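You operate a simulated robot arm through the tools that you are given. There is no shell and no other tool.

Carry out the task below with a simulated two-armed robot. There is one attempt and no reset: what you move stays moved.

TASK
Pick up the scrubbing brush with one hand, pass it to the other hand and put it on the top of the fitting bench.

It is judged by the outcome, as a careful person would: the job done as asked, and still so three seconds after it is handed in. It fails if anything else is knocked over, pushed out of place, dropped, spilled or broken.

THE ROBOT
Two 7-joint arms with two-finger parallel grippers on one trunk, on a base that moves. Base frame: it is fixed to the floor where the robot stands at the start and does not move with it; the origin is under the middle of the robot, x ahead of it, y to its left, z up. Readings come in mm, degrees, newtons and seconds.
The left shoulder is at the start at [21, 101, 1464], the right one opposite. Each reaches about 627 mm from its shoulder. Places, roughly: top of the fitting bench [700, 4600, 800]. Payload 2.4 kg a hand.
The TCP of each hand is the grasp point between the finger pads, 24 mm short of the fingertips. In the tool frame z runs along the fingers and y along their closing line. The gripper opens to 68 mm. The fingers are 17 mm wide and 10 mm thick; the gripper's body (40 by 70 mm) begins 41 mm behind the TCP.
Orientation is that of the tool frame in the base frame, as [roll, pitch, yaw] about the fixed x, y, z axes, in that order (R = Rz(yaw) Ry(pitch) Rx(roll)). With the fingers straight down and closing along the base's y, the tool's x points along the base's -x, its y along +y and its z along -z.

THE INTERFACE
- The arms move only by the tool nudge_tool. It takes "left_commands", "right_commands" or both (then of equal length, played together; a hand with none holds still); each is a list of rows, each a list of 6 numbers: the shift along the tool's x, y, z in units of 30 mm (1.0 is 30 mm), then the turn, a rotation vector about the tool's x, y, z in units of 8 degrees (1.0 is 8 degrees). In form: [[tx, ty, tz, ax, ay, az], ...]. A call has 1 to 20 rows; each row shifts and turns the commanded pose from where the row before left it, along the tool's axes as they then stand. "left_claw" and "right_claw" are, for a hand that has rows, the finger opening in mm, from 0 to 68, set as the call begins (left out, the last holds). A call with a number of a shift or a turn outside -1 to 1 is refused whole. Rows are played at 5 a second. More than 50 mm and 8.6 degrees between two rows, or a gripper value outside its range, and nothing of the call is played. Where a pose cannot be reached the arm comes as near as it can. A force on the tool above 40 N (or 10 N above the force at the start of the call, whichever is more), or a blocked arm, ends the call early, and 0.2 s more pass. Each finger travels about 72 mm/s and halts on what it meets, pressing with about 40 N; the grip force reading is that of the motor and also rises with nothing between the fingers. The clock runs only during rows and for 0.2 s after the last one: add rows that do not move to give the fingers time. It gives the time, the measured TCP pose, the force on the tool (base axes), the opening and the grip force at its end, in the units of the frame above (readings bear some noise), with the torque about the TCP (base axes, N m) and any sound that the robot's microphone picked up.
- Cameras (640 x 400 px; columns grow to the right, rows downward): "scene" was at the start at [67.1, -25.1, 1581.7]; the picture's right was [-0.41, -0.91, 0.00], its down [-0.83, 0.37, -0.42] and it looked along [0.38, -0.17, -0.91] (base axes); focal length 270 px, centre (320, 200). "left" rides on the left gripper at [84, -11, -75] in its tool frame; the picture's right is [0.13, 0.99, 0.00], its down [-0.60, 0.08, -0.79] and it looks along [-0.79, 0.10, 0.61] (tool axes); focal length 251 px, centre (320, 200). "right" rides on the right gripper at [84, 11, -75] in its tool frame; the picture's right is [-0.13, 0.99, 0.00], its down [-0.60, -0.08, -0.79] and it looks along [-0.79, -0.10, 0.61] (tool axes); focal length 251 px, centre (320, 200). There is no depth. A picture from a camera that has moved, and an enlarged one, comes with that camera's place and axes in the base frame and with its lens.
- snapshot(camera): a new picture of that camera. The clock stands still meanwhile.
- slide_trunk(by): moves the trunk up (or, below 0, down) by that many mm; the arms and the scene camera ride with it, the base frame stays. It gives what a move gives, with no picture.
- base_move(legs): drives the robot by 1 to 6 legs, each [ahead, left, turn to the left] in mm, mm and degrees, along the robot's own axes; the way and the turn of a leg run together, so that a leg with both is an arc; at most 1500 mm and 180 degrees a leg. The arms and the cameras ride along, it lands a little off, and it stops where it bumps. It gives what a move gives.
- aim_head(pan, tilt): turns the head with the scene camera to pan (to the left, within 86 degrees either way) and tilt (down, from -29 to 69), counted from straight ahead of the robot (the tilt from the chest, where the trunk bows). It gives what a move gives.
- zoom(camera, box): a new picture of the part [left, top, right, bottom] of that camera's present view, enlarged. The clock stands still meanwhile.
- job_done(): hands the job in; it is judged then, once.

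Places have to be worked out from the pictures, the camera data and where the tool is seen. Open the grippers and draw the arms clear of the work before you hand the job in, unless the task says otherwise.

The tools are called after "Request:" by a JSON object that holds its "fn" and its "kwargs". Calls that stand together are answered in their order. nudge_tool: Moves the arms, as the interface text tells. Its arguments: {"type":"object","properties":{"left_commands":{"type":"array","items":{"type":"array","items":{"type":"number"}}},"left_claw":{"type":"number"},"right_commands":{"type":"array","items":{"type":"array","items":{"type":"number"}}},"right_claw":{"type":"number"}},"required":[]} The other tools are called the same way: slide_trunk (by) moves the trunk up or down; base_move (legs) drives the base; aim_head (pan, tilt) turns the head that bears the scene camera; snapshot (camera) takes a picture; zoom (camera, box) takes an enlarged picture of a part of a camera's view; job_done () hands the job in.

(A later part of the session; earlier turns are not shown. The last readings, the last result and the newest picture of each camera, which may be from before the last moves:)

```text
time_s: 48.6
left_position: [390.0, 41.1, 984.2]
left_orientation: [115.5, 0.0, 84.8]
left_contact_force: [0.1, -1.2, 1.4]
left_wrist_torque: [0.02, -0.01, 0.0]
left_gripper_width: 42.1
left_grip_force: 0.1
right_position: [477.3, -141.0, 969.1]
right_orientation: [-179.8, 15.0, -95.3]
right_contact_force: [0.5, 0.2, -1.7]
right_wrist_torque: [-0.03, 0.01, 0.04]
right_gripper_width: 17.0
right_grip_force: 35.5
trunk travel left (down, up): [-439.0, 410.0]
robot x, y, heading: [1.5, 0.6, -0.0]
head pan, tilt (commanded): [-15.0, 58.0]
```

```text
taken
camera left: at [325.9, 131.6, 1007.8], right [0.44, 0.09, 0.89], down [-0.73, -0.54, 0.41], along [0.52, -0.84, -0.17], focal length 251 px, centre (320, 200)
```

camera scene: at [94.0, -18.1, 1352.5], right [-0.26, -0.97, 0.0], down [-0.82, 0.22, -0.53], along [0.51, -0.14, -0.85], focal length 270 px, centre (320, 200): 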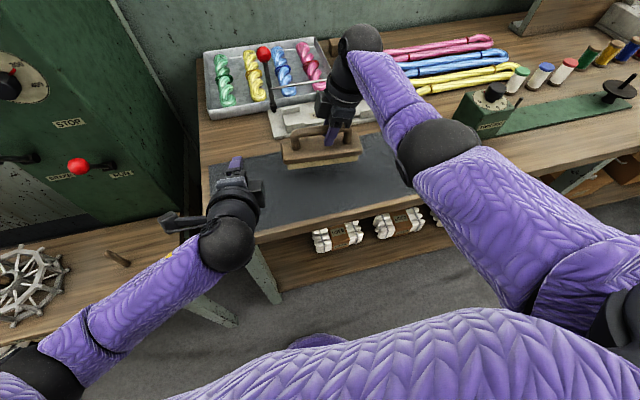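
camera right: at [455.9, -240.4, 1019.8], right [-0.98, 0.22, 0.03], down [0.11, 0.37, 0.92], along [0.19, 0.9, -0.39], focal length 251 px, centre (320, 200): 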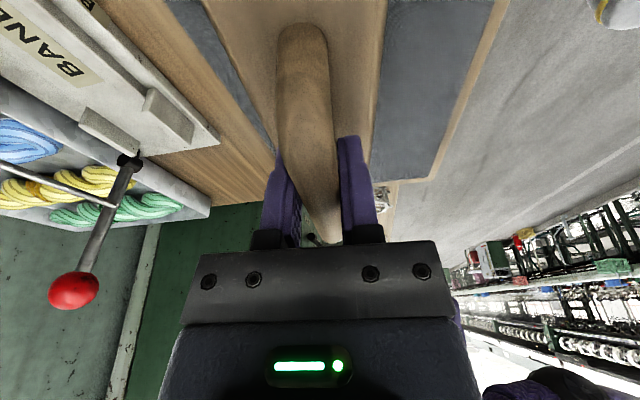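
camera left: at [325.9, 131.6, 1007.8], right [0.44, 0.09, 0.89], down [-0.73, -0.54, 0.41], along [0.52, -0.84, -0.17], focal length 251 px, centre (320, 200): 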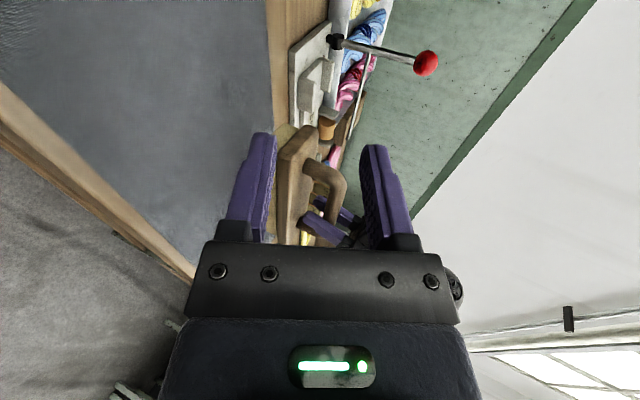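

The left camera shows the handle neatly between the two left fingers. I finish the turn to horizontal and add a 10° outward swing of the wrist.

Request:
{"fn": "nudge_tool", "kwargs": {"left_commands": [[0, 0, 0, -1, 0, 0], [0, 0, 0, -1, 0, 0], [0, 0, 0, -1, 0, 0], [0, 0, 0, -0.19, 0, 0], [0, 0, 0, 0, -1, 0], [0, 0, 0, 0, -0.25, 0]]}}

Request:
{"fn": "snapshot", "kwargs": {"camera": "left"}}

Request:
{"fn": "snapshot", "kwargs": {"camera": "scene"}}

```text
time_s: 50.0
left_position: [389.6, 42.1, 984.9]
left_orientation: [90.0, 0.1, 74.8]
left_contact_force: [0.4, -0.3, 0.1]
left_wrist_torque: [0.01, -0.02, 0.02]
left_gripper_width: 42.0
left_grip_force: 0.0
right_position: [476.9, -140.8, 968.2]
right_orientation: [-179.7, 15.0, -95.2]
right_contact_force: [-1.2, -0.6, -1.6]
right_wrist_torque: [-0.03, 0.0, 0.0]
right_gripper_width: 16.9
right_grip_force: 35.8
trunk travel left (down, up): [-439.0, 410.0]
robot x, y, heading: [2.7, -0.8, 0.3]
head pan, tilt (commanded): [-15.0, 58.0]
```

```text
taken
camera left: at [339.6, 142.4, 975.3], right [0.03, 0.13, 0.99], down [-0.92, -0.38, 0.08], along [0.38, -0.92, 0.1], focal length 251 px, centre (320, 200)
```

left: 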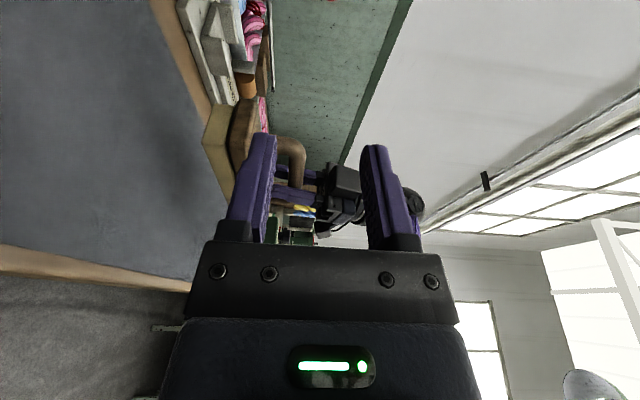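

```text
taken
camera scene: at [94.1, -18.0, 1352.5], right [-0.26, -0.97, 0.0], down [-0.82, 0.22, -0.53], along [0.51, -0.14, -0.85], focal length 270 px, centre (320, 200)
```

scene: 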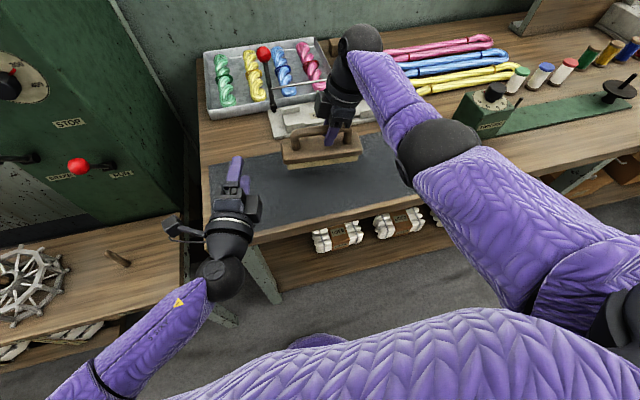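

The left hand is horizontal and level, and its camera now looks along the bench at bar height, good for measuring the bar's z. I zoom in on it.

Request:
{"fn": "zoom", "kwargs": {"camera": "left", "box": [190, 80, 390, 250]}}

Request:
{"fn": "zoom", "kwargs": {"camera": "scene", "box": [200, 60, 400, 240]}}

```text
2.35 times, centred on (290, 165) of left
camera zoom: at [339.6, 142.4, 975.3], right [0.03, 0.13, 0.99], down [-0.92, -0.38, 0.08], along [0.38, -0.92, 0.1], focal length 592 px, centre (391, 282)
```

zoom: 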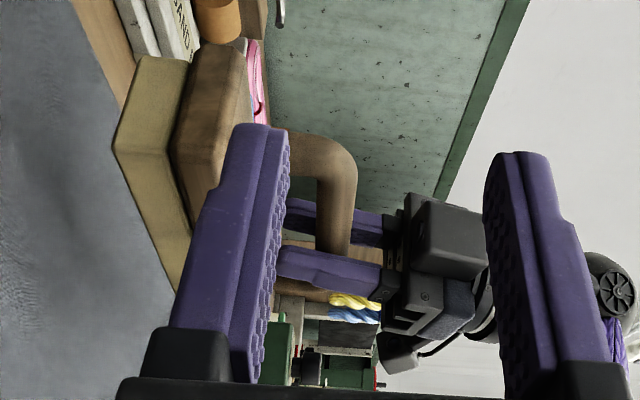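

```text
2.22 times, centred on (300, 150) of scene
camera zoom: at [94.1, -18.0, 1352.5], right [-0.26, -0.97, 0.0], down [-0.82, 0.22, -0.53], along [0.51, -0.14, -0.85], focal length 599 px, centre (364, 311)
```

zoom: 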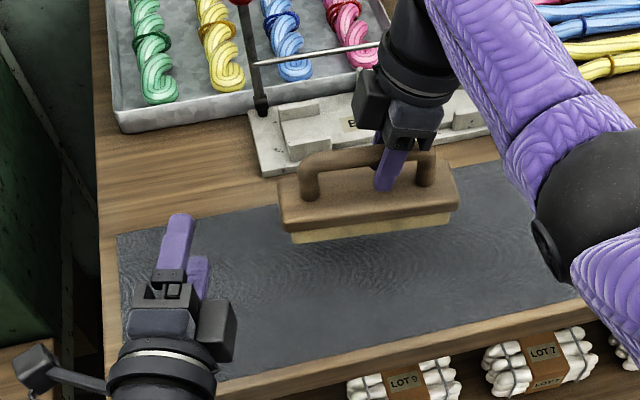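

From this view the bar lies at z of about 976, some 10 mm below the left TCP, and the block top at about 936. I move the left hand to a point 80 mm short of the bar, level with it and 12 mm left of the handle's middle.

Request:
{"fn": "nudge_tool", "kwargs": {"left_commands": [[-0.82, -0.0653, 0.3127, 0, 0, 0], [-0.82, -0.0653, 0.3127, 0, 0, 0], [-0.82, -0.0653, 0.3127, 0, 0, 0], [-0.82, -0.0653, 0.3127, 0, 0, 0], [-0.82, -0.0653, 0.3127, 0, 0, 0], [0, 0, 0, 0, 0, 0]]}}

Request:
{"fn": "snapshot", "kwargs": {"camera": "left"}}

Request:
{"fn": "zoom", "kwargs": {"camera": "scene", "box": [220, 60, 420, 240]}}

```text
time_s: 51.4
left_position: [405.5, -92.1, 975.6]
left_orientation: [90.0, 0.1, 74.8]
left_contact_force: [-0.4, -0.1, -0.3]
left_wrist_torque: [0.01, -0.01, 0.0]
left_gripper_width: 41.8
left_grip_force: 0.1
right_position: [476.5, -139.6, 969.2]
right_orientation: [-179.8, 14.9, -95.3]
right_contact_force: [0.2, -0.1, -2.4]
right_wrist_torque: [-0.05, 0.01, -0.01]
right_gripper_width: 17.2
right_grip_force: 35.7
trunk travel left (down, up): [-439.0, 410.0]
robot x, y, heading: [-3.8, 0.6, 0.2]
head pan, tilt (commanded): [-15.0, 58.0]
```

```text
taken
camera left: at [354.0, 10.2, 965.0], right [0.04, 0.13, 0.99], down [-0.92, -0.38, 0.08], along [0.38, -0.92, 0.1], focal length 251 px, centre (320, 200)
```

left: 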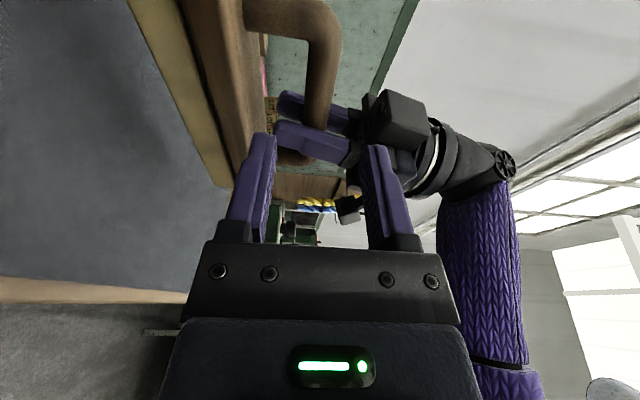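

```text
2.22 times, centred on (320, 150) of scene
camera zoom: at [94.1, -18.2, 1352.5], right [-0.26, -0.97, 0.0], down [-0.82, 0.22, -0.53], along [0.51, -0.14, -0.85], focal length 599 px, centre (320, 311)
```

zoom: 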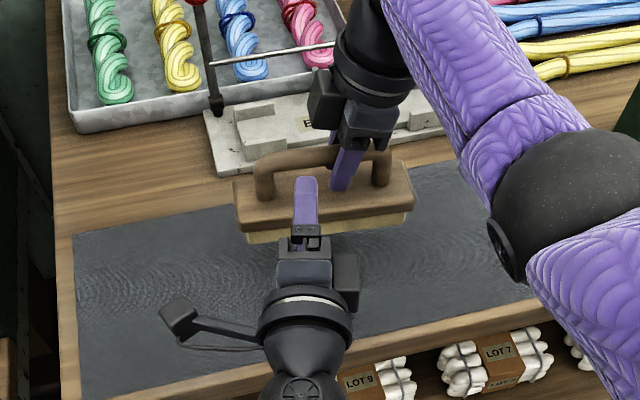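

The left hand is lined up in front of the handle. I zoom in once more to check the bar's height relative to the fingers before moving in.

Request:
{"fn": "zoom", "kwargs": {"camera": "left", "box": [220, 0, 420, 250]}}

Request:
{"fn": "zoom", "kwargs": {"camera": "scene", "box": [280, 90, 380, 180]}}

Request:
{"fn": "zoom", "kwargs": {"camera": "right", "box": [200, 0, 440, 240]}}

```text
1.60 times, centred on (320, 125) of left
camera zoom: at [354.0, 10.2, 965.0], right [0.04, 0.13, 0.99], down [-0.92, -0.38, 0.08], along [0.38, -0.92, 0.1], focal length 402 px, centre (320, 320)
```

zoom: 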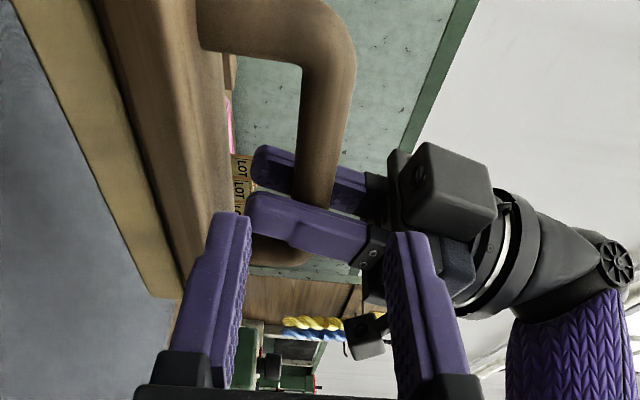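

```text
4.44 times, centred on (330, 135) of scene
camera zoom: at [94.1, -18.2, 1352.5], right [-0.26, -0.97, 0.0], down [-0.82, 0.22, -0.53], along [0.51, -0.14, -0.85], focal length 1198 px, centre (276, 489)
```

zoom: 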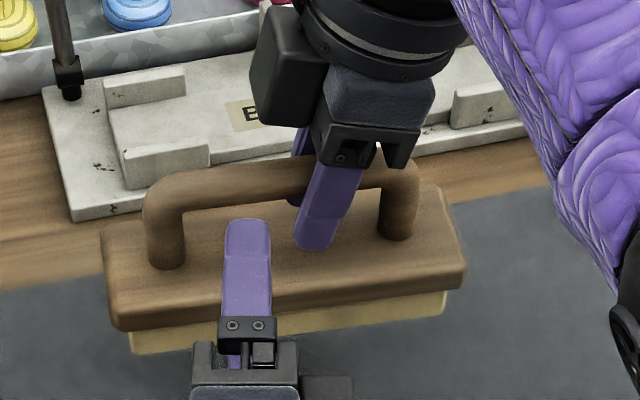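

```text
1.67 times, centred on (320, 120) of right
camera zoom: at [455.7, -240.1, 1019.9], right [-0.98, 0.22, 0.03], down [0.11, 0.37, 0.92], along [0.19, 0.9, -0.39], focal length 419 px, centre (320, 333)
```

zoom: 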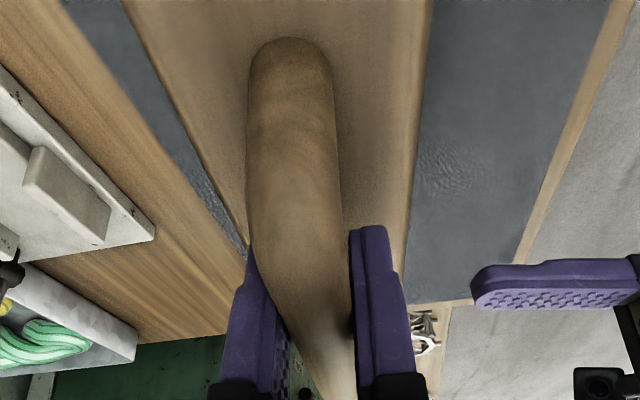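

The bar is level with the left TCP (976.3 vs 976.0). I slide the left hand along its fingers 77 mm so the bar comes between them, keeping about 10 mm from the right fingers.

Request:
{"fn": "nudge_tool", "kwargs": {"left_commands": [[0.15, 0, 0.4, 0, 0, 0], [0, 0, 0.5, 0, 0, 0], [0, 0, 0.5, 0, 0, 0], [0, 0, 0.5, 0, 0, 0], [0, 0, 0.35, 0, 0, 0], [0, 0, 0, 0, 0, 0]]}}

Request:
{"fn": "zoom", "kwargs": {"camera": "left", "box": [200, 0, 440, 250]}}

Request:
{"fn": "zoom", "kwargs": {"camera": "scene", "box": [280, 90, 380, 180]}}

```text
time_s: 52.8
left_position: [471.2, -103.1, 974.1]
left_orientation: [90.1, 0.1, 74.9]
left_contact_force: [1.3, 0.2, 0.7]
left_wrist_torque: [-0.01, -0.04, -0.03]
left_gripper_width: 42.1
left_grip_force: 0.2
right_position: [476.8, -140.4, 969.0]
right_orientation: [-179.7, 14.9, -95.3]
right_contact_force: [-0.1, 0.0, -2.7]
right_wrist_torque: [-0.05, -0.02, 0.01]
right_gripper_width: 16.8
right_grip_force: 35.5
trunk travel left (down, up): [-439.0, 410.0]
robot x, y, heading: [-1.6, 3.4, 0.1]
head pan, tilt (commanded): [-15.0, 58.0]
```

```text
1.60 times, centred on (320, 125) of left
camera zoom: at [419.8, -2.5, 965.4], right [0.04, 0.13, 0.99], down [-0.92, -0.38, 0.08], along [0.38, -0.92, 0.1], focal length 402 px, centre (320, 320)
```

zoom: 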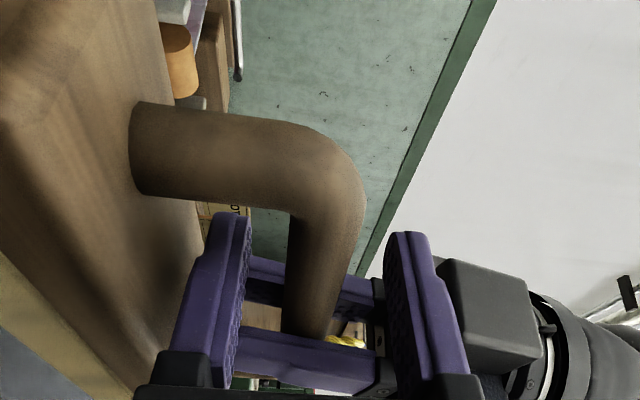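

```text
4.44 times, centred on (330, 135) of scene
camera zoom: at [94.2, -18.2, 1352.5], right [-0.26, -0.97, 0.0], down [-0.82, 0.22, -0.53], along [0.51, -0.14, -0.85], focal length 1198 px, centre (276, 489)
```

zoom: 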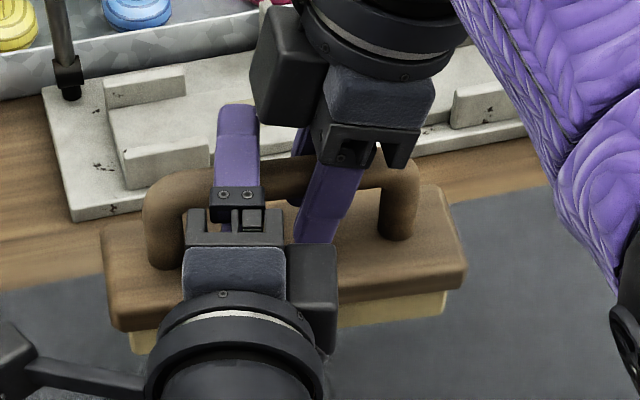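

The bar is between the left fingers but about 9 mm short of the pads' centre. I advance 8 mm more and look again.

Request:
{"fn": "nudge_tool", "kwargs": {"left_commands": [[0, 0, 0.15, 0, 0, 0], [0, 0, 0.13, 0, 0, 0], [0, 0, 0, 0, 0, 0]]}}

Request:
{"fn": "zoom", "kwargs": {"camera": "left", "box": [200, 0, 440, 250]}}

Request:
{"fn": "zoom", "kwargs": {"camera": "right", "box": [200, 0, 480, 260]}}

```text
time_s: 53.6
left_position: [478.0, -105.0, 974.0]
left_orientation: [90.1, 0.1, 74.9]
left_contact_force: [0.6, 1.1, 0.0]
left_wrist_torque: [0.01, -0.01, -0.01]
left_gripper_width: 42.2
left_grip_force: 0.0
right_position: [476.7, -140.0, 968.7]
right_orientation: [-179.8, 14.8, -95.4]
right_contact_force: [0.8, 0.2, -2.6]
right_wrist_torque: [-0.03, 0.0, -0.01]
right_gripper_width: 16.9
right_grip_force: 35.4
trunk travel left (down, up): [-439.0, 410.0]
robot x, y, heading: [0.3, 2.2, -0.1]
head pan, tilt (commanded): [-15.0, 58.0]
```

```text
1.60 times, centred on (320, 125) of left
camera zoom: at [427.5, -5.0, 965.7], right [0.04, 0.13, 0.99], down [-0.92, -0.38, 0.08], along [0.38, -0.92, 0.1], focal length 402 px, centre (320, 320)
```

zoom: 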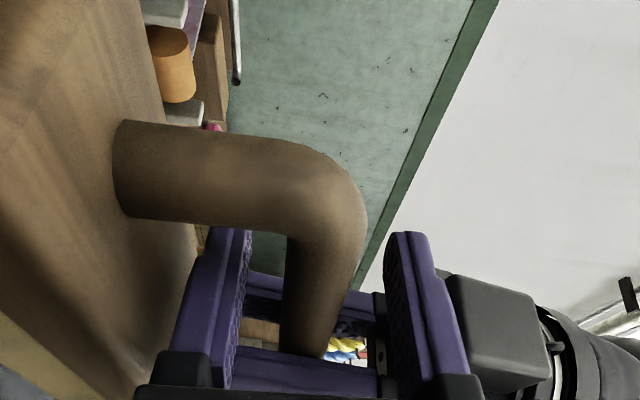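

```text
1.54 times, centred on (340, 130) of right
camera zoom: at [455.8, -240.1, 1019.9], right [-0.98, 0.22, 0.03], down [0.11, 0.37, 0.92], along [0.19, 0.9, -0.39], focal length 387 px, centre (289, 308)
```

zoom: 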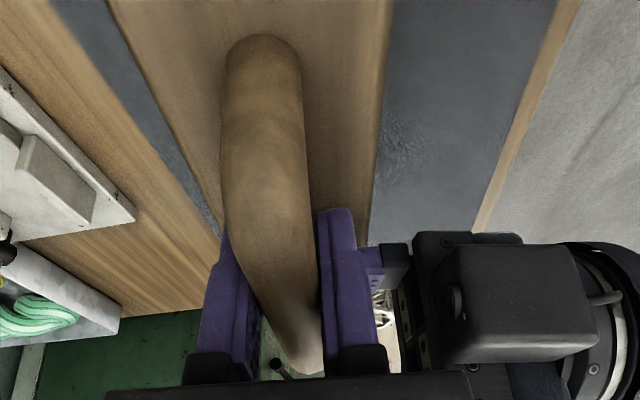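

The bar now passes right through the left grasp point. I close the left gripper on it, with the right hand still holding.

Request:
{"fn": "nudge_tool", "kwargs": {"left_commands": [[0, 0, 0, 0, 0, 0], [0, 0, 0, 0, 0, 0], [0, 0, 0, 0, 0, 0], [0, 0, 0, 0, 0, 0], [0, 0, 0, 0, 0, 0]], "left_claw": 0}}

Request:
{"fn": "zoom", "kwargs": {"camera": "left", "box": [200, 0, 440, 250]}}

Request:
{"fn": "zoom", "kwargs": {"camera": "right", "box": [200, 0, 480, 260]}}

```text
time_s: 54.8
left_position: [478.3, -104.5, 975.4]
left_orientation: [90.2, 0.0, 74.9]
left_contact_force: [6.7, -2.5, -23.1]
left_wrist_torque: [0.37, -0.02, 0.17]
left_gripper_width: 17.4
left_grip_force: 35.8
right_position: [476.2, -139.2, 970.4]
right_orientation: [-179.7, 14.9, -95.3]
right_contact_force: [-6.3, 1.8, 22.2]
right_wrist_torque: [0.44, -0.05, 0.0]
right_gripper_width: 17.2
right_grip_force: 35.9
trunk travel left (down, up): [-439.0, 410.0]
robot x, y, heading: [-2.3, 1.9, -0.0]
head pan, tilt (commanded): [-15.0, 58.0]
```

```text
1.60 times, centred on (320, 125) of left
camera zoom: at [427.2, -4.5, 964.7], right [0.04, 0.12, 0.99], down [-0.92, -0.38, 0.08], along [0.38, -0.92, 0.1], focal length 402 px, centre (320, 320)
```

zoom: 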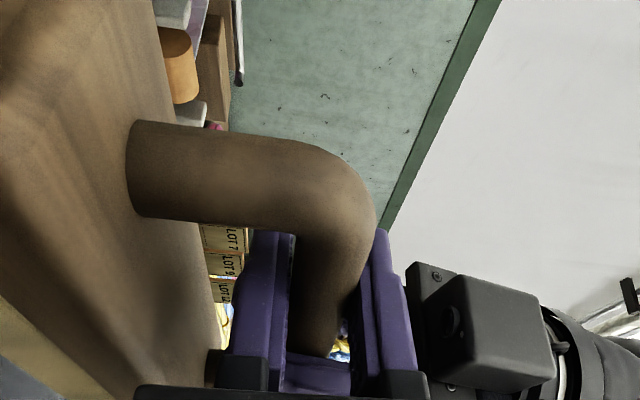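

```text
1.54 times, centred on (340, 130) of right
camera zoom: at [456.1, -239.9, 1020.4], right [-0.98, 0.22, 0.03], down [0.11, 0.37, 0.92], along [0.19, 0.9, -0.39], focal length 387 px, centre (289, 308)
```

zoom: 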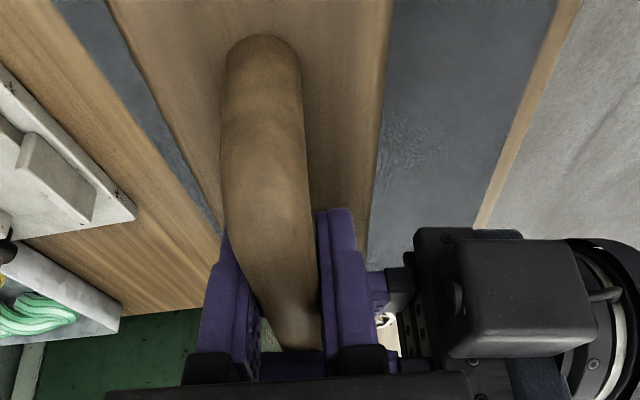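

Both hands hold the bar (17.4 and 17.2 mm). They pull against each other with about 23 N vertically, so I relax that by lowering the left hand slightly.

Request:
{"fn": "nudge_tool", "kwargs": {"left_commands": [[0, -0.04, 0, 0, 0, 0], [0, 0, 0, 0, 0, 0], [0, 0, 0, 0, 0, 0]]}}

```text
time_s: 55.6
left_position: [477.7, -104.7, 974.2]
left_orientation: [90.1, 0.1, 74.8]
left_contact_force: [-10.7, 0.6, -12.0]
left_wrist_torque: [0.3, 0.03, -0.36]
left_gripper_width: 16.9
left_grip_force: 35.6
right_position: [478.0, -140.7, 969.7]
right_orientation: [-179.7, 14.9, -95.3]
right_contact_force: [9.5, -0.8, 14.4]
right_wrist_torque: [0.2, 0.02, 0.01]
right_gripper_width: 17.2
right_grip_force: 35.4
trunk travel left (down, up): [-439.0, 410.0]
robot x, y, heading: [-2.7, 0.9, 0.1]
head pan, tilt (commanded): [-15.0, 58.0]
```

The pull halved. One more small step down of about 1.2 mm should bring it near zero.

Request:
{"fn": "nudge_tool", "kwargs": {"left_commands": [[0, -0.04, 0, 0, 0, 0], [0, 0, 0, 0, 0, 0], [0, 0, 0, 0, 0, 0]]}}

```text
time_s: 56.4
left_position: [479.1, -105.4, 974.2]
left_orientation: [90.0, 0.2, 74.8]
left_contact_force: [-23.6, 2.1, 2.5]
left_wrist_torque: [0.29, -0.05, -0.59]
left_gripper_width: 17.2
left_grip_force: 35.4
right_position: [475.4, -140.0, 967.9]
right_orientation: [-179.9, 14.8, -95.4]
right_contact_force: [22.8, -1.0, -3.5]
right_wrist_torque: [-0.36, 0.12, -0.24]
right_gripper_width: 17.1
right_grip_force: 35.6
trunk travel left (down, up): [-439.0, 410.0]
robot x, y, heading: [-3.4, -1.6, 0.0]
head pan, tilt (commanded): [-15.0, 58.0]
```

The vertical pull is gone, but there is now about 23 N along x, with the left hand pressed backward. I move the left hand 1 mm back and read again.

Request:
{"fn": "nudge_tool", "kwargs": {"left_commands": [[0, 0, -0.035, 0, 0, 0], [0, 0, 0, 0, 0, 0], [0, 0, 0, 0, 0, 0]]}}

```text
time_s: 57.2
left_position: [477.3, -104.4, 972.2]
left_orientation: [89.9, 0.2, 74.9]
left_contact_force: [2.8, -8.0, 0.4]
left_wrist_torque: [0.26, -0.03, 0.27]
left_gripper_width: 17.1
left_grip_force: 35.6
right_position: [475.7, -139.1, 967.6]
right_orientation: [-179.9, 14.9, -95.3]
right_contact_force: [-2.9, 8.3, -3.4]
right_wrist_torque: [-0.33, 0.04, -0.13]
right_gripper_width: 17.2
right_grip_force: 35.4
trunk travel left (down, up): [-439.0, 410.0]
robot x, y, heading: [-1.4, 3.4, 0.1]
head pan, tilt (commanded): [-15.0, 58.0]
```

The forces between the hands are down to about 8 N. I open the right gripper only to 36 mm, so it clears the bar without touching the left hand's box.

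Request:
{"fn": "nudge_tool", "kwargs": {"right_commands": [[0, 0, 0, 0, 0, 0], [0, 0, 0, 0, 0, 0], [0, 0, 0, 0, 0, 0], [0, 0, 0, 0, 0, 0]], "right_claw": 36}}

Request:
{"fn": "zoom", "kwargs": {"camera": "right", "box": [200, 0, 480, 260]}}

Request:
{"fn": "zoom", "kwargs": {"camera": "left", "box": [200, 0, 440, 250]}}

Request:
{"fn": "zoom", "kwargs": {"camera": "scene", "box": [270, 80, 390, 190]}}

```text
time_s: 58.2
left_position: [477.7, -104.9, 974.2]
left_orientation: [90.0, 0.1, 74.9]
left_contact_force: [0.2, -0.6, -0.7]
left_wrist_torque: [0.04, -0.01, 0.01]
left_gripper_width: 16.8
left_grip_force: 36.3
right_position: [476.4, -140.1, 968.6]
right_orientation: [-179.8, 14.9, -95.3]
right_contact_force: [0.0, 0.2, 0.1]
right_wrist_torque: [0.02, -0.01, 0.04]
right_gripper_width: 36.0
right_grip_force: 0.1
trunk travel left (down, up): [-439.0, 410.0]
robot x, y, heading: [2.8, -1.2, -0.1]
head pan, tilt (commanded): [-15.0, 58.0]
```

```text
1.54 times, centred on (340, 130) of right
camera zoom: at [455.8, -240.1, 1019.9], right [-0.98, 0.22, 0.03], down [0.11, 0.37, 0.92], along [0.19, 0.9, -0.39], focal length 387 px, centre (289, 308)
```

zoom: 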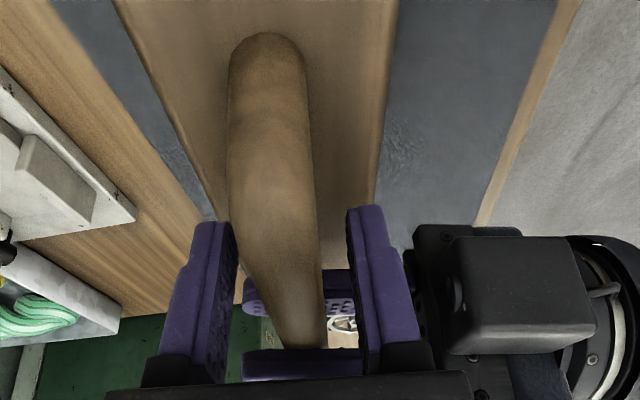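

```text
1.60 times, centred on (320, 125) of left
camera zoom: at [426.7, -4.4, 962.8], right [0.04, 0.13, 0.99], down [-0.92, -0.38, 0.08], along [0.38, -0.92, 0.1], focal length 402 px, centre (320, 320)
```

zoom: 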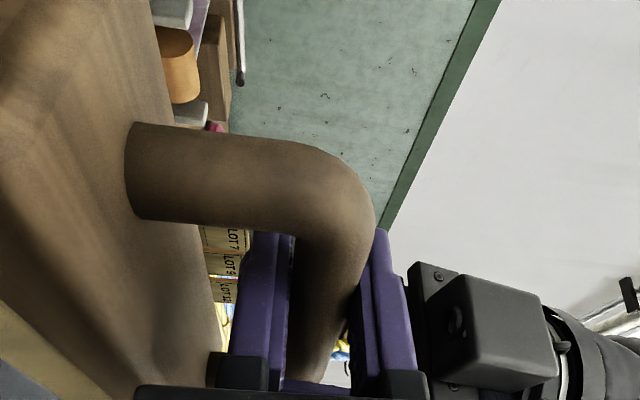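

```text
3.64 times, centred on (330, 135) of scene
camera zoom: at [94.2, -18.2, 1352.5], right [-0.26, -0.97, 0.0], down [-0.82, 0.22, -0.53], along [0.51, -0.14, -0.85], focal length 980 px, centre (284, 436)
```

zoom: 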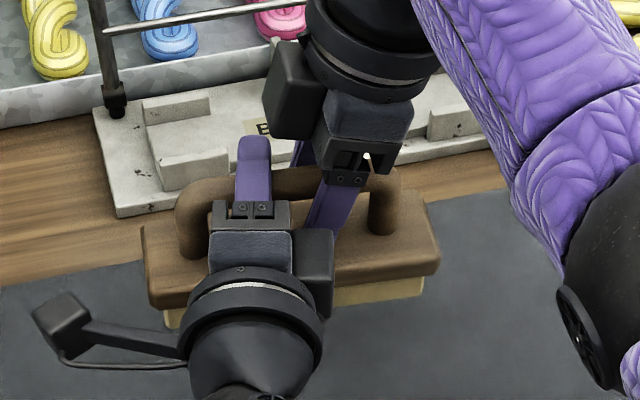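

The left hand alone carries the brush now, and it has not shifted. I withdraw the right hand upward along its fingers, slowly at first.

Request:
{"fn": "nudge_tool", "kwargs": {"right_commands": [[0, 0, -0.3, 0, 0, 0], [0, 0, -0.5, 0, 0, 0], [0, 0, -0.8, 0, 0, 0], [0, 0, -0.8, 0, 0, 0], [0, 0, -0.8, 0, 0, 0], [0, 0, 0, 0, 0, 0]]}}

Request:
{"fn": "snapshot", "kwargs": {"camera": "scene"}}

Request:
{"fn": "zoom", "kwargs": {"camera": "left", "box": [200, 0, 440, 250]}}

```text
time_s: 59.6
left_position: [477.8, -104.9, 972.9]
left_orientation: [90.1, 0.2, 74.9]
left_contact_force: [0.1, 0.0, 0.2]
left_wrist_torque: [0.04, 0.0, 0.0]
left_gripper_width: 17.4
left_grip_force: 35.6
right_position: [474.7, -165.0, 1061.9]
right_orientation: [-179.8, 14.9, -95.3]
right_contact_force: [-0.7, 0.5, 0.3]
right_wrist_torque: [0.01, 0.02, 0.01]
right_gripper_width: 35.9
right_grip_force: 0.1
trunk travel left (down, up): [-439.0, 410.0]
robot x, y, heading: [1.0, -1.0, -0.3]
head pan, tilt (commanded): [-15.0, 58.0]
```

```text
taken
camera scene: at [94.2, -18.2, 1352.5], right [-0.26, -0.97, 0.0], down [-0.82, 0.22, -0.53], along [0.51, -0.14, -0.85], focal length 270 px, centre (320, 200)
```

scene: 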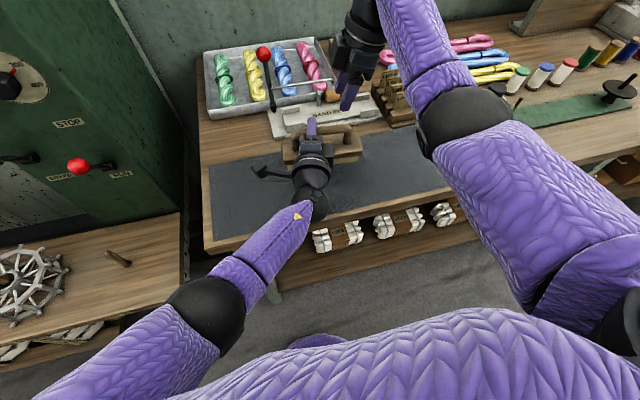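

```text
1.60 times, centred on (320, 125) of left
camera zoom: at [426.7, -4.4, 962.7], right [0.04, 0.13, 0.99], down [-0.92, -0.38, 0.08], along [0.38, -0.92, 0.1], focal length 402 px, centre (320, 320)
```

zoom: 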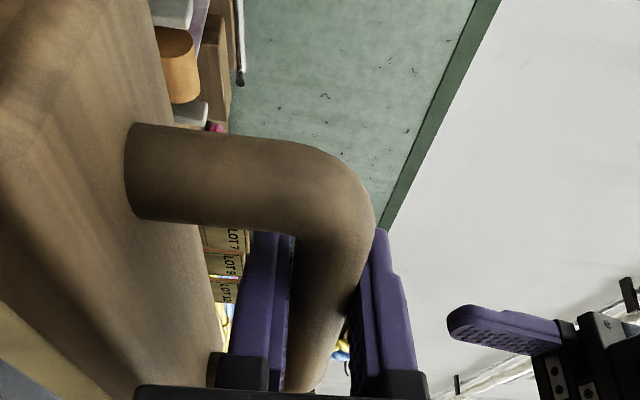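

The handover is done and the left hand holds the brush on its own. I raise the trunk 100 mm for clearance and check the hold.

Request:
{"fn": "slide_trunk", "kwargs": {"by": 100}}

Request:
{"fn": "snapshot", "kwargs": {"camera": "scene"}}

Request:
{"fn": "zoom", "kwargs": {"camera": "left", "box": [200, 0, 440, 250]}}

```text
time_s: 61.0
left_position: [477.6, -104.3, 1072.3]
left_orientation: [90.1, 0.1, 74.9]
left_contact_force: [-0.1, -0.5, -2.8]
left_wrist_torque: [0.03, 0.02, 0.01]
left_gripper_width: 17.0
left_grip_force: 35.7
right_position: [474.9, -163.8, 1161.9]
right_orientation: [-179.8, 14.9, -95.3]
right_contact_force: [0.2, -0.1, -0.2]
right_wrist_torque: [0.02, 0.01, 0.03]
right_gripper_width: 36.1
right_grip_force: 0.2
trunk travel left (down, up): [-539.0, 310.0]
robot x, y, heading: [-0.4, 1.2, 0.1]
head pan, tilt (commanded): [-15.0, 58.0]
```

```text
taken
camera scene: at [85.2, -18.3, 1452.8], right [-0.26, -0.97, 0.0], down [-0.82, 0.22, -0.53], along [0.51, -0.14, -0.85], focal length 270 px, centre (320, 200)
```

scene: 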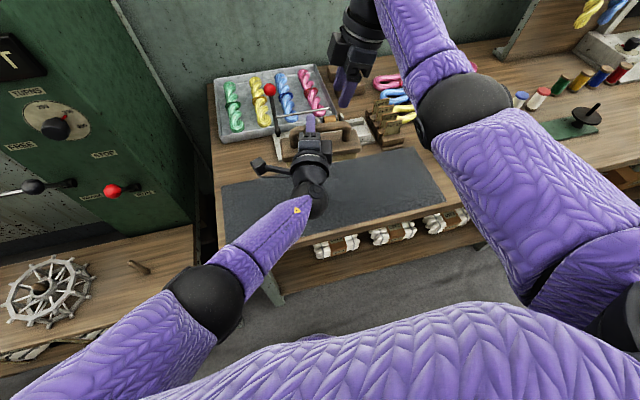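

```text
1.60 times, centred on (320, 125) of left
camera zoom: at [426.8, -4.3, 1062.0], right [0.04, 0.13, 0.99], down [-0.92, -0.38, 0.08], along [0.38, -0.92, 0.1], focal length 402 px, centre (320, 320)
```

zoom: 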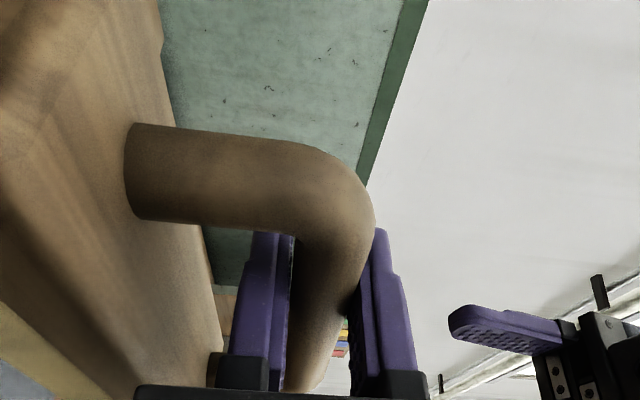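

The brush sits unchanged in the left fingers. I back the robot off the bench by a cautious 100 mm first, to see how the grip takes a base move.

Request:
{"fn": "base_move", "kwargs": {"legs": [[-100, 0, 0]]}}

Request:
{"fn": "zoom", "kwargs": {"camera": "left", "box": [200, 0, 440, 250]}}

```text
time_s: 62.1
left_position: [379.2, -104.3, 1073.9]
left_orientation: [90.1, 0.0, 74.9]
left_contact_force: [-0.1, -0.3, -1.1]
left_wrist_torque: [0.02, -0.02, 0.01]
left_gripper_width: 17.0
left_grip_force: 36.2
right_position: [374.6, -163.5, 1161.6]
right_orientation: [-179.8, 14.9, -95.3]
right_contact_force: [0.1, -0.1, 0.2]
right_wrist_torque: [0.0, -0.02, 0.02]
right_gripper_width: 35.9
right_grip_force: 0.1
trunk travel left (down, up): [-539.0, 310.0]
robot x, y, heading: [-99.0, 0.6, 0.1]
head pan, tilt (commanded): [-15.0, 58.0]
```

```text
1.60 times, centred on (320, 125) of left
camera zoom: at [328.0, -3.9, 1062.7], right [0.03, 0.13, 0.99], down [-0.92, -0.38, 0.08], along [0.38, -0.92, 0.1], focal length 402 px, centre (320, 320)
```

zoom: 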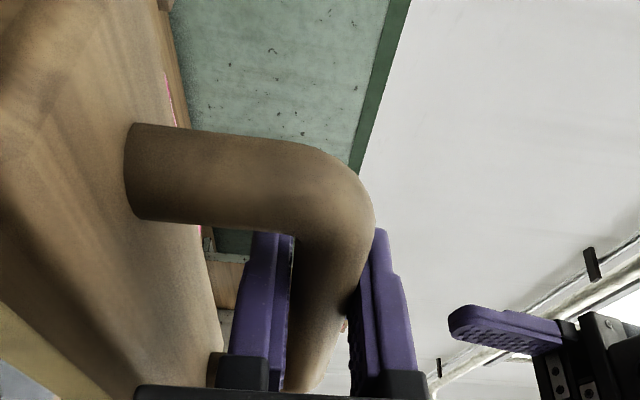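

The grip is unaffected by driving. I back off a further 350 mm so the arms clear the bench fronts, then look along the corridor to the left.

Request:
{"fn": "base_move", "kwargs": {"legs": [[-350, 0, 0]]}}

Request:
{"fn": "aim_head", "kwargs": {"pan": 75, "tilt": 20}}

Request:
{"fn": "snapshot", "kwargs": {"camera": "scene"}}

Request:
{"fn": "zoom", "kwargs": {"camera": "left", "box": [200, 0, 440, 250]}}

```text
time_s: 64.4
left_position: [31.1, -105.1, 1072.1]
left_orientation: [90.0, 0.0, 74.9]
left_contact_force: [-0.8, 0.7, -2.5]
left_wrist_torque: [-0.01, -0.04, 0.01]
left_gripper_width: 17.2
left_grip_force: 35.2
right_position: [26.4, -164.9, 1162.6]
right_orientation: [-179.7, 14.9, -95.2]
right_contact_force: [-0.9, 0.2, 0.4]
right_wrist_torque: [-0.01, -0.01, -0.01]
right_gripper_width: 36.1
right_grip_force: 0.1
trunk travel left (down, up): [-539.0, 310.0]
robot x, y, heading: [-446.9, 0.2, 0.2]
head pan, tilt (commanded): [-15.0, 58.0]
```

```text
time_s: 66.0
left_position: [30.2, -103.7, 1072.2]
left_orientation: [90.2, 0.0, 75.0]
left_contact_force: [-0.1, -0.5, -3.1]
left_wrist_torque: [0.03, -0.01, -0.02]
left_gripper_width: 16.9
left_grip_force: 35.4
right_position: [27.0, -164.3, 1161.2]
right_orientation: [-179.7, 14.9, -95.3]
right_contact_force: [0.6, -0.4, 0.2]
right_wrist_torque: [0.06, 0.02, 0.01]
right_gripper_width: 36.0
right_grip_force: 0.0
trunk travel left (down, up): [-539.0, 310.0]
robot x, y, heading: [-448.6, -1.0, 0.2]
head pan, tilt (commanded): [75.0, 20.0]
```

```text
taken
camera scene: at [-404.4, 89.2, 1508.7], right [0.97, -0.26, 0.0], down [-0.09, -0.33, -0.94], along [0.24, 0.91, -0.34], focal length 270 px, centre (320, 200)
```

scene: 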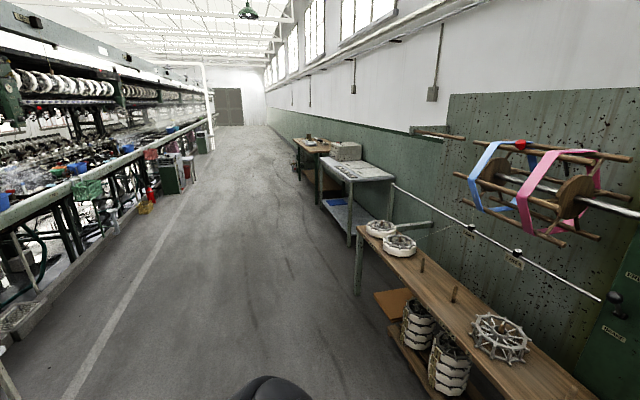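

```text
1.60 times, centred on (320, 125) of left
camera zoom: at [-20.3, -4.1, 1062.2], right [0.04, 0.13, 0.99], down [-0.92, -0.38, 0.08], along [0.38, -0.92, 0.1], focal length 402 px, centre (320, 320)
```

zoom: 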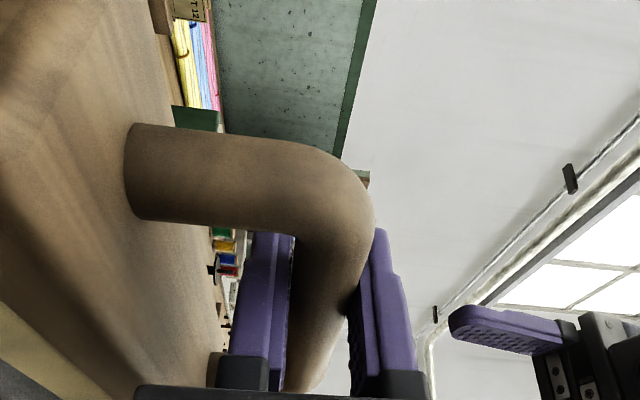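

The corridor is clear and all bench fronts lie beyond x of about 240, while my arms reach only to x of about 80. I drive sideways to the left, 2 × 1500 mm.

Request:
{"fn": "base_move", "kwargs": {"legs": [[0, 1500, 0], [0, 1500, 0]]}}

Request:
{"fn": "snapshot", "kwargs": {"camera": "scene"}}

Request:
{"fn": "zoom", "kwargs": {"camera": "left", "box": [200, 0, 440, 250]}}

```text
time_s: 80.3
left_position: [23.0, 2864.2, 1073.4]
left_orientation: [90.1, 0.0, 76.1]
left_contact_force: [0.2, 0.5, -2.0]
left_wrist_torque: [0.07, 0.0, 0.01]
left_gripper_width: 16.7
left_grip_force: 35.2
right_position: [19.9, 2806.0, 1161.2]
right_orientation: [-179.8, 14.9, -94.1]
right_contact_force: [-0.9, 0.0, -0.5]
right_wrist_torque: [0.02, -0.04, -0.04]
right_gripper_width: 36.2
right_grip_force: 0.0
trunk travel left (down, up): [-539.0, 310.0]
robot x, y, heading: [-456.7, 2957.1, 1.5]
head pan, tilt (commanded): [75.0, 20.0]
```

```text
taken
camera scene: at [-416.8, 3050.1, 1508.7], right [0.97, -0.24, 0.0], down [-0.08, -0.33, -0.94], along [0.22, 0.91, -0.34], focal length 270 px, centre (320, 200)
```

scene: 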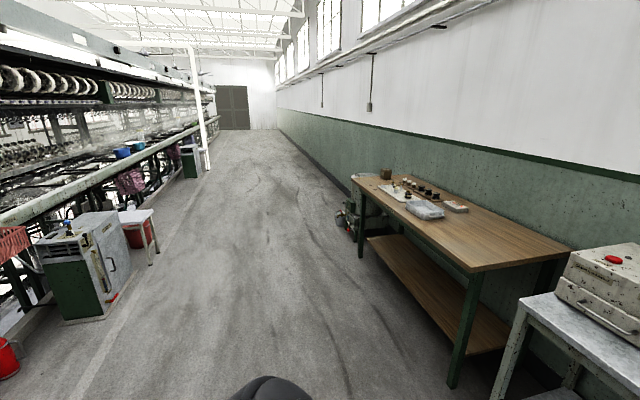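

```text
1.60 times, centred on (320, 125) of left
camera zoom: at [-30.8, 2964.4, 1062.2], right [0.03, 0.13, 0.99], down [-0.91, -0.4, 0.08], along [0.4, -0.91, 0.1], focal length 402 px, centre (320, 320)
```

zoom: 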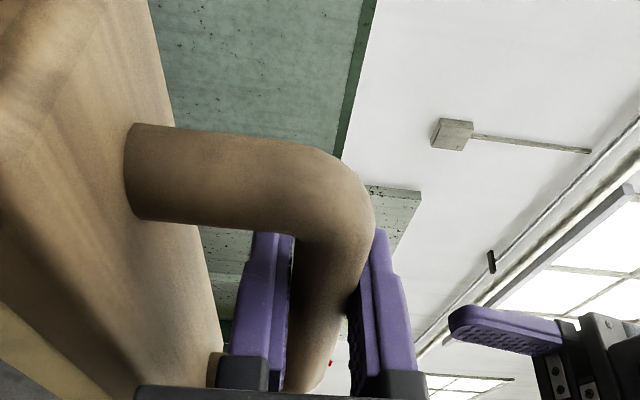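

The brush is still held firmly and the fitting bench is right ahead to the left; its top spans roughly x 490-1100, y 3890-5320, with the near end free. I drive on 1370 mm to the left and take out the small heading drift.

Request:
{"fn": "base_move", "kwargs": {"legs": [[0, 1370, -1.5]]}}

Request:
{"fn": "aim_head", "kwargs": {"pan": 0, "tilt": 30}}

Request:
{"fn": "snapshot", "kwargs": {"camera": "scene"}}

Request:
{"fn": "snapshot", "kwargs": {"camera": "left"}}

```text
time_s: 87.2
left_position: [11.1, 4227.1, 1072.6]
left_orientation: [90.1, 0.2, 74.5]
left_contact_force: [0.5, 0.4, -2.7]
left_wrist_torque: [0.03, -0.01, -0.03]
left_gripper_width: 17.2
left_grip_force: 35.5
right_position: [5.0, 4167.3, 1161.8]
right_orientation: [-179.8, 14.9, -95.6]
right_contact_force: [0.3, 0.6, -0.4]
right_wrist_torque: [-0.01, -0.01, -0.02]
right_gripper_width: 36.2
right_grip_force: 0.0
trunk travel left (down, up): [-539.0, 310.0]
robot x, y, heading: [-469.6, 4337.6, -0.3]
head pan, tilt (commanded): [75.0, 20.0]
```

```text
time_s: 88.6
left_position: [9.8, 4226.9, 1072.4]
left_orientation: [90.1, 0.0, 74.5]
left_contact_force: [-0.1, 0.5, -2.4]
left_wrist_torque: [0.07, -0.02, 0.0]
left_gripper_width: 17.3
left_grip_force: 36.0
right_position: [5.1, 4167.8, 1162.3]
right_orientation: [-179.7, 14.8, -95.8]
right_contact_force: [-0.3, 0.4, -0.2]
right_wrist_torque: [-0.01, 0.01, -0.01]
right_gripper_width: 36.0
right_grip_force: 0.2
trunk travel left (down, up): [-539.0, 310.0]
robot x, y, heading: [-467.0, 4335.4, -0.5]
head pan, tilt (commanded): [0.0, 30.0]
```

```text
taken
camera scene: at [-358.4, 4334.7, 1492.6], right [-0.01, -1.0, 0.0], down [-0.5, 0.0, -0.87], along [0.87, -0.01, -0.5], focal length 270 px, centre (320, 200)
```

scene: 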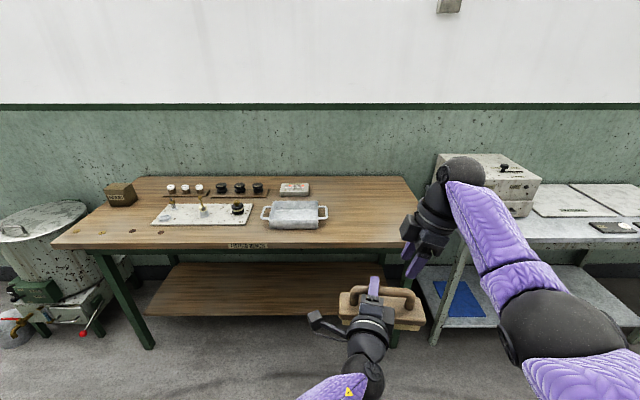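

```text
taken
camera left: at [-40.7, 4328.6, 1062.2], right [0.04, 0.12, 0.99], down [-0.93, -0.37, 0.08], along [0.38, -0.92, 0.1], focal length 251 px, centre (320, 200)
```

left: 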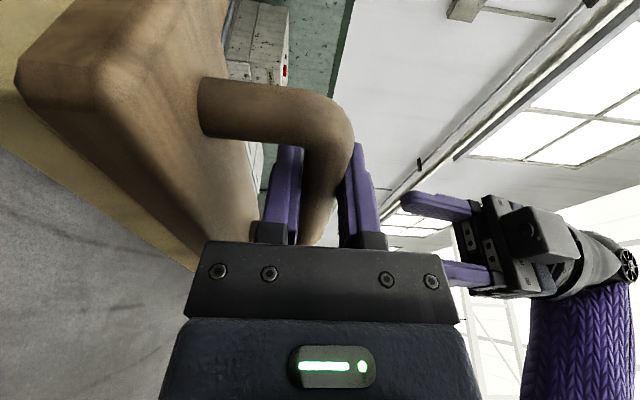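

I now stand before the fitting bench: the right-hand end, beyond the metal tray, is free. I zoom to fix its corner, the tray and the front edge, so I can triangulate the bench height after driving nearer.

Request:
{"fn": "zoom", "kwargs": {"camera": "scene", "box": [210, 160, 450, 310]}}

```text
2.67 times, centred on (330, 235) of scene
camera zoom: at [-358.4, 4334.7, 1492.6], right [-0.01, -1.0, 0.0], down [-0.5, 0.0, -0.87], along [0.87, -0.01, -0.5], focal length 719 px, centre (293, 107)
```

zoom: 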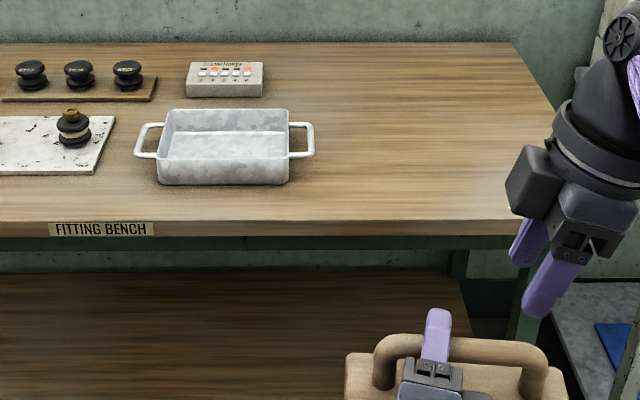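

The "FITTING BENCH" label confirms it. I shift 113 mm to the right, level with the free end, and drive 330 mm forward, which keeps the brush still short of the bench edge; then I measure again.

Request:
{"fn": "base_move", "kwargs": {"legs": [[0, -113, 0.4], [330, 0, 0]]}}

Request:
{"fn": "snapshot", "kwargs": {"camera": "scene"}}

Request:
{"fn": "zoom", "kwargs": {"camera": "scene", "box": [210, 160, 450, 310]}}

```text
time_s: 91.6
left_position: [339.7, 4125.9, 1071.4]
left_orientation: [90.1, 0.1, 75.3]
left_contact_force: [-0.6, -0.2, -2.6]
left_wrist_torque: [0.02, -0.01, 0.02]
left_gripper_width: 17.0
left_grip_force: 36.2
right_position: [335.4, 4065.4, 1161.1]
right_orientation: [-179.8, 14.9, -94.9]
right_contact_force: [-0.1, -0.5, 0.1]
right_wrist_torque: [-0.01, 0.01, 0.01]
right_gripper_width: 35.8
right_grip_force: 0.0
trunk travel left (down, up): [-539.0, 310.0]
robot x, y, heading: [-140.1, 4223.8, 0.5]
head pan, tilt (commanded): [0.0, 30.0]
```

```text
taken
camera scene: at [-29.9, 4225.9, 1492.5], right [0.01, -1.0, 0.0], down [-0.5, 0.0, -0.87], along [0.87, 0.01, -0.5], focal length 270 px, centre (320, 200)
```

scene: 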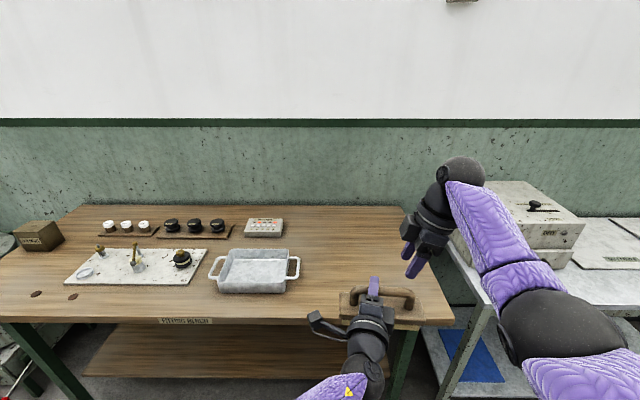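

```text
2.67 times, centred on (330, 235) of scene
camera zoom: at [-29.9, 4225.9, 1492.5], right [0.01, -1.0, 0.0], down [-0.5, 0.0, -0.87], along [0.87, 0.01, -0.5], focal length 719 px, centre (293, 107)
```

zoom: 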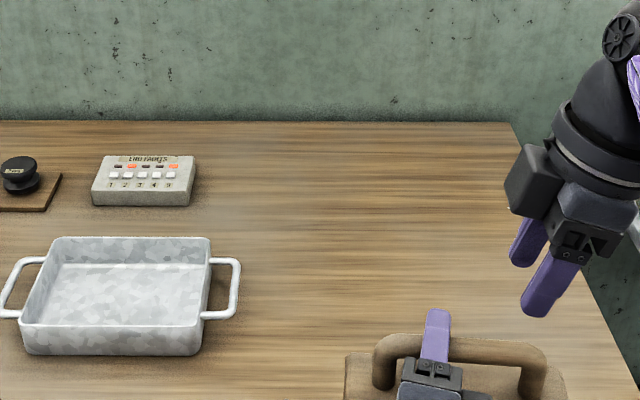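

The tray corner triangulates to about (540, 4337, 835), so the bench top is likely near z 835. I check that with the label and the front edge too.

Request:
{"fn": "zoom", "kwargs": {"camera": "scene", "box": [120, 240, 320, 365]}}

Request:
{"fn": "zoom", "kwargs": {"camera": "scene", "box": [300, 230, 480, 400]}}

```text
3.20 times, centred on (220, 302) of scene
camera zoom: at [-29.9, 4225.9, 1492.5], right [0.01, -1.0, 0.0], down [-0.5, 0.0, -0.87], along [0.87, 0.01, -0.5], focal length 863 px, centre (640, -128)
```

zoom: 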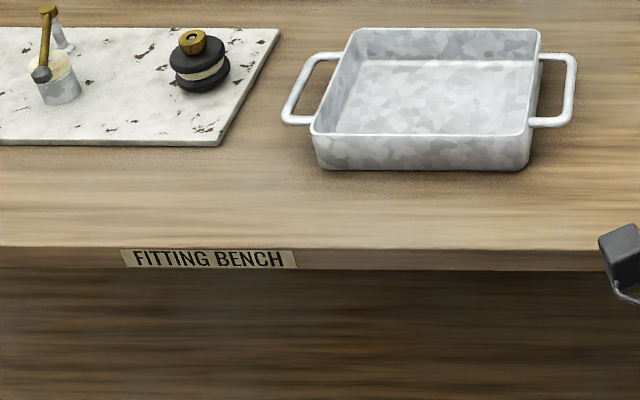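

```text
2.35 times, centred on (390, 315) of scene
camera zoom: at [-29.9, 4225.9, 1492.5], right [0.01, -1.0, 0.0], down [-0.5, 0.0, -0.87], along [0.87, 0.01, -0.5], focal length 634 px, centre (155, -71)
```

zoom: 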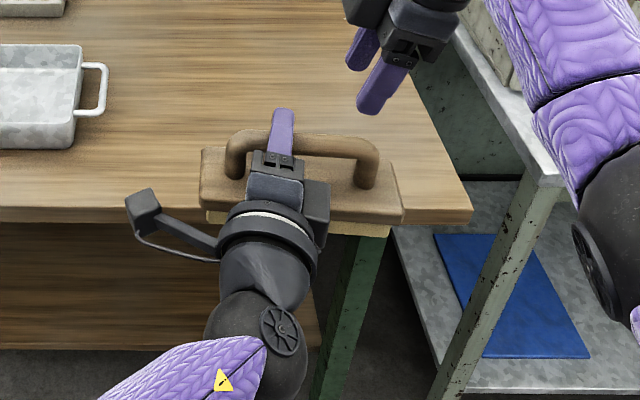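

Label and edge agree: the bench top is at z of about 837 and its front edge at x of about 450. With the bar about 73 mm above the bristle ends, the brush should touch down at TCP z of about 910. I drive 230 mm forward so the brush is over the free area.

Request:
{"fn": "base_move", "kwargs": {"legs": [[230, 0, -0.4]]}}

Request:
{"fn": "aim_head", "kwargs": {"pan": -5, "tilt": 55}}

Request:
{"fn": "snapshot", "kwargs": {"camera": "scene"}}

Request:
{"fn": "snapshot", "kwargs": {"camera": "right"}}

```text
time_s: 93.3
left_position: [566.8, 4118.5, 1072.4]
left_orientation: [90.0, 0.1, 74.7]
left_contact_force: [-0.1, 1.2, -2.0]
left_wrist_torque: [0.02, 0.02, 0.0]
left_gripper_width: 17.2
left_grip_force: 36.2
right_position: [563.6, 4058.5, 1161.5]
right_orientation: [-179.8, 14.9, -95.5]
right_contact_force: [1.2, 0.2, -0.7]
right_wrist_torque: [-0.02, 0.0, -0.03]
right_gripper_width: 36.0
right_grip_force: 0.1
trunk travel left (down, up): [-539.0, 310.0]
robot x, y, heading: [84.6, 4225.6, -0.3]
head pan, tilt (commanded): [0.0, 30.0]
```

```text
time_s: 94.2
left_position: [566.0, 4119.3, 1071.3]
left_orientation: [90.1, 0.0, 74.6]
left_contact_force: [-0.2, 0.0, -2.6]
left_wrist_torque: [0.03, 0.02, -0.02]
left_gripper_width: 17.0
left_grip_force: 35.5
right_position: [561.2, 4059.9, 1161.6]
right_orientation: [-179.7, 14.9, -95.4]
right_contact_force: [0.2, 0.7, 0.5]
right_wrist_torque: [0.01, 0.0, 0.0]
right_gripper_width: 35.9
right_grip_force: 0.0
trunk travel left (down, up): [-539.0, 310.0]
robot x, y, heading: [87.4, 4225.4, 0.1]
head pan, tilt (commanded): [-5.0, 55.0]
```

```text
taken
camera scene: at [179.4, 4218.8, 1456.6], right [-0.09, -1.0, 0.0], down [-0.82, 0.07, -0.57], along [0.57, -0.05, -0.82], focal length 270 px, centre (320, 200)
```

scene: 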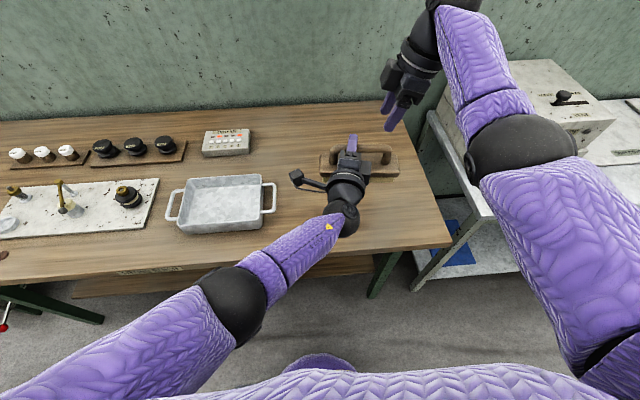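

```text
taken
camera right: at [541.3, 3959.4, 1212.8], right [-0.97, 0.22, 0.03], down [0.11, 0.37, 0.92], along [0.19, 0.9, -0.39], focal length 251 px, centre (320, 200)
```

right: 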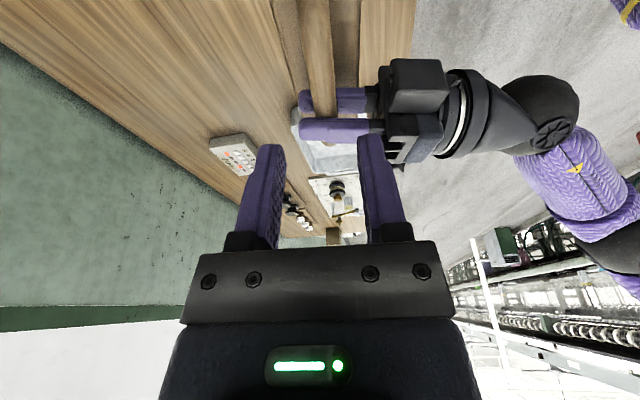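

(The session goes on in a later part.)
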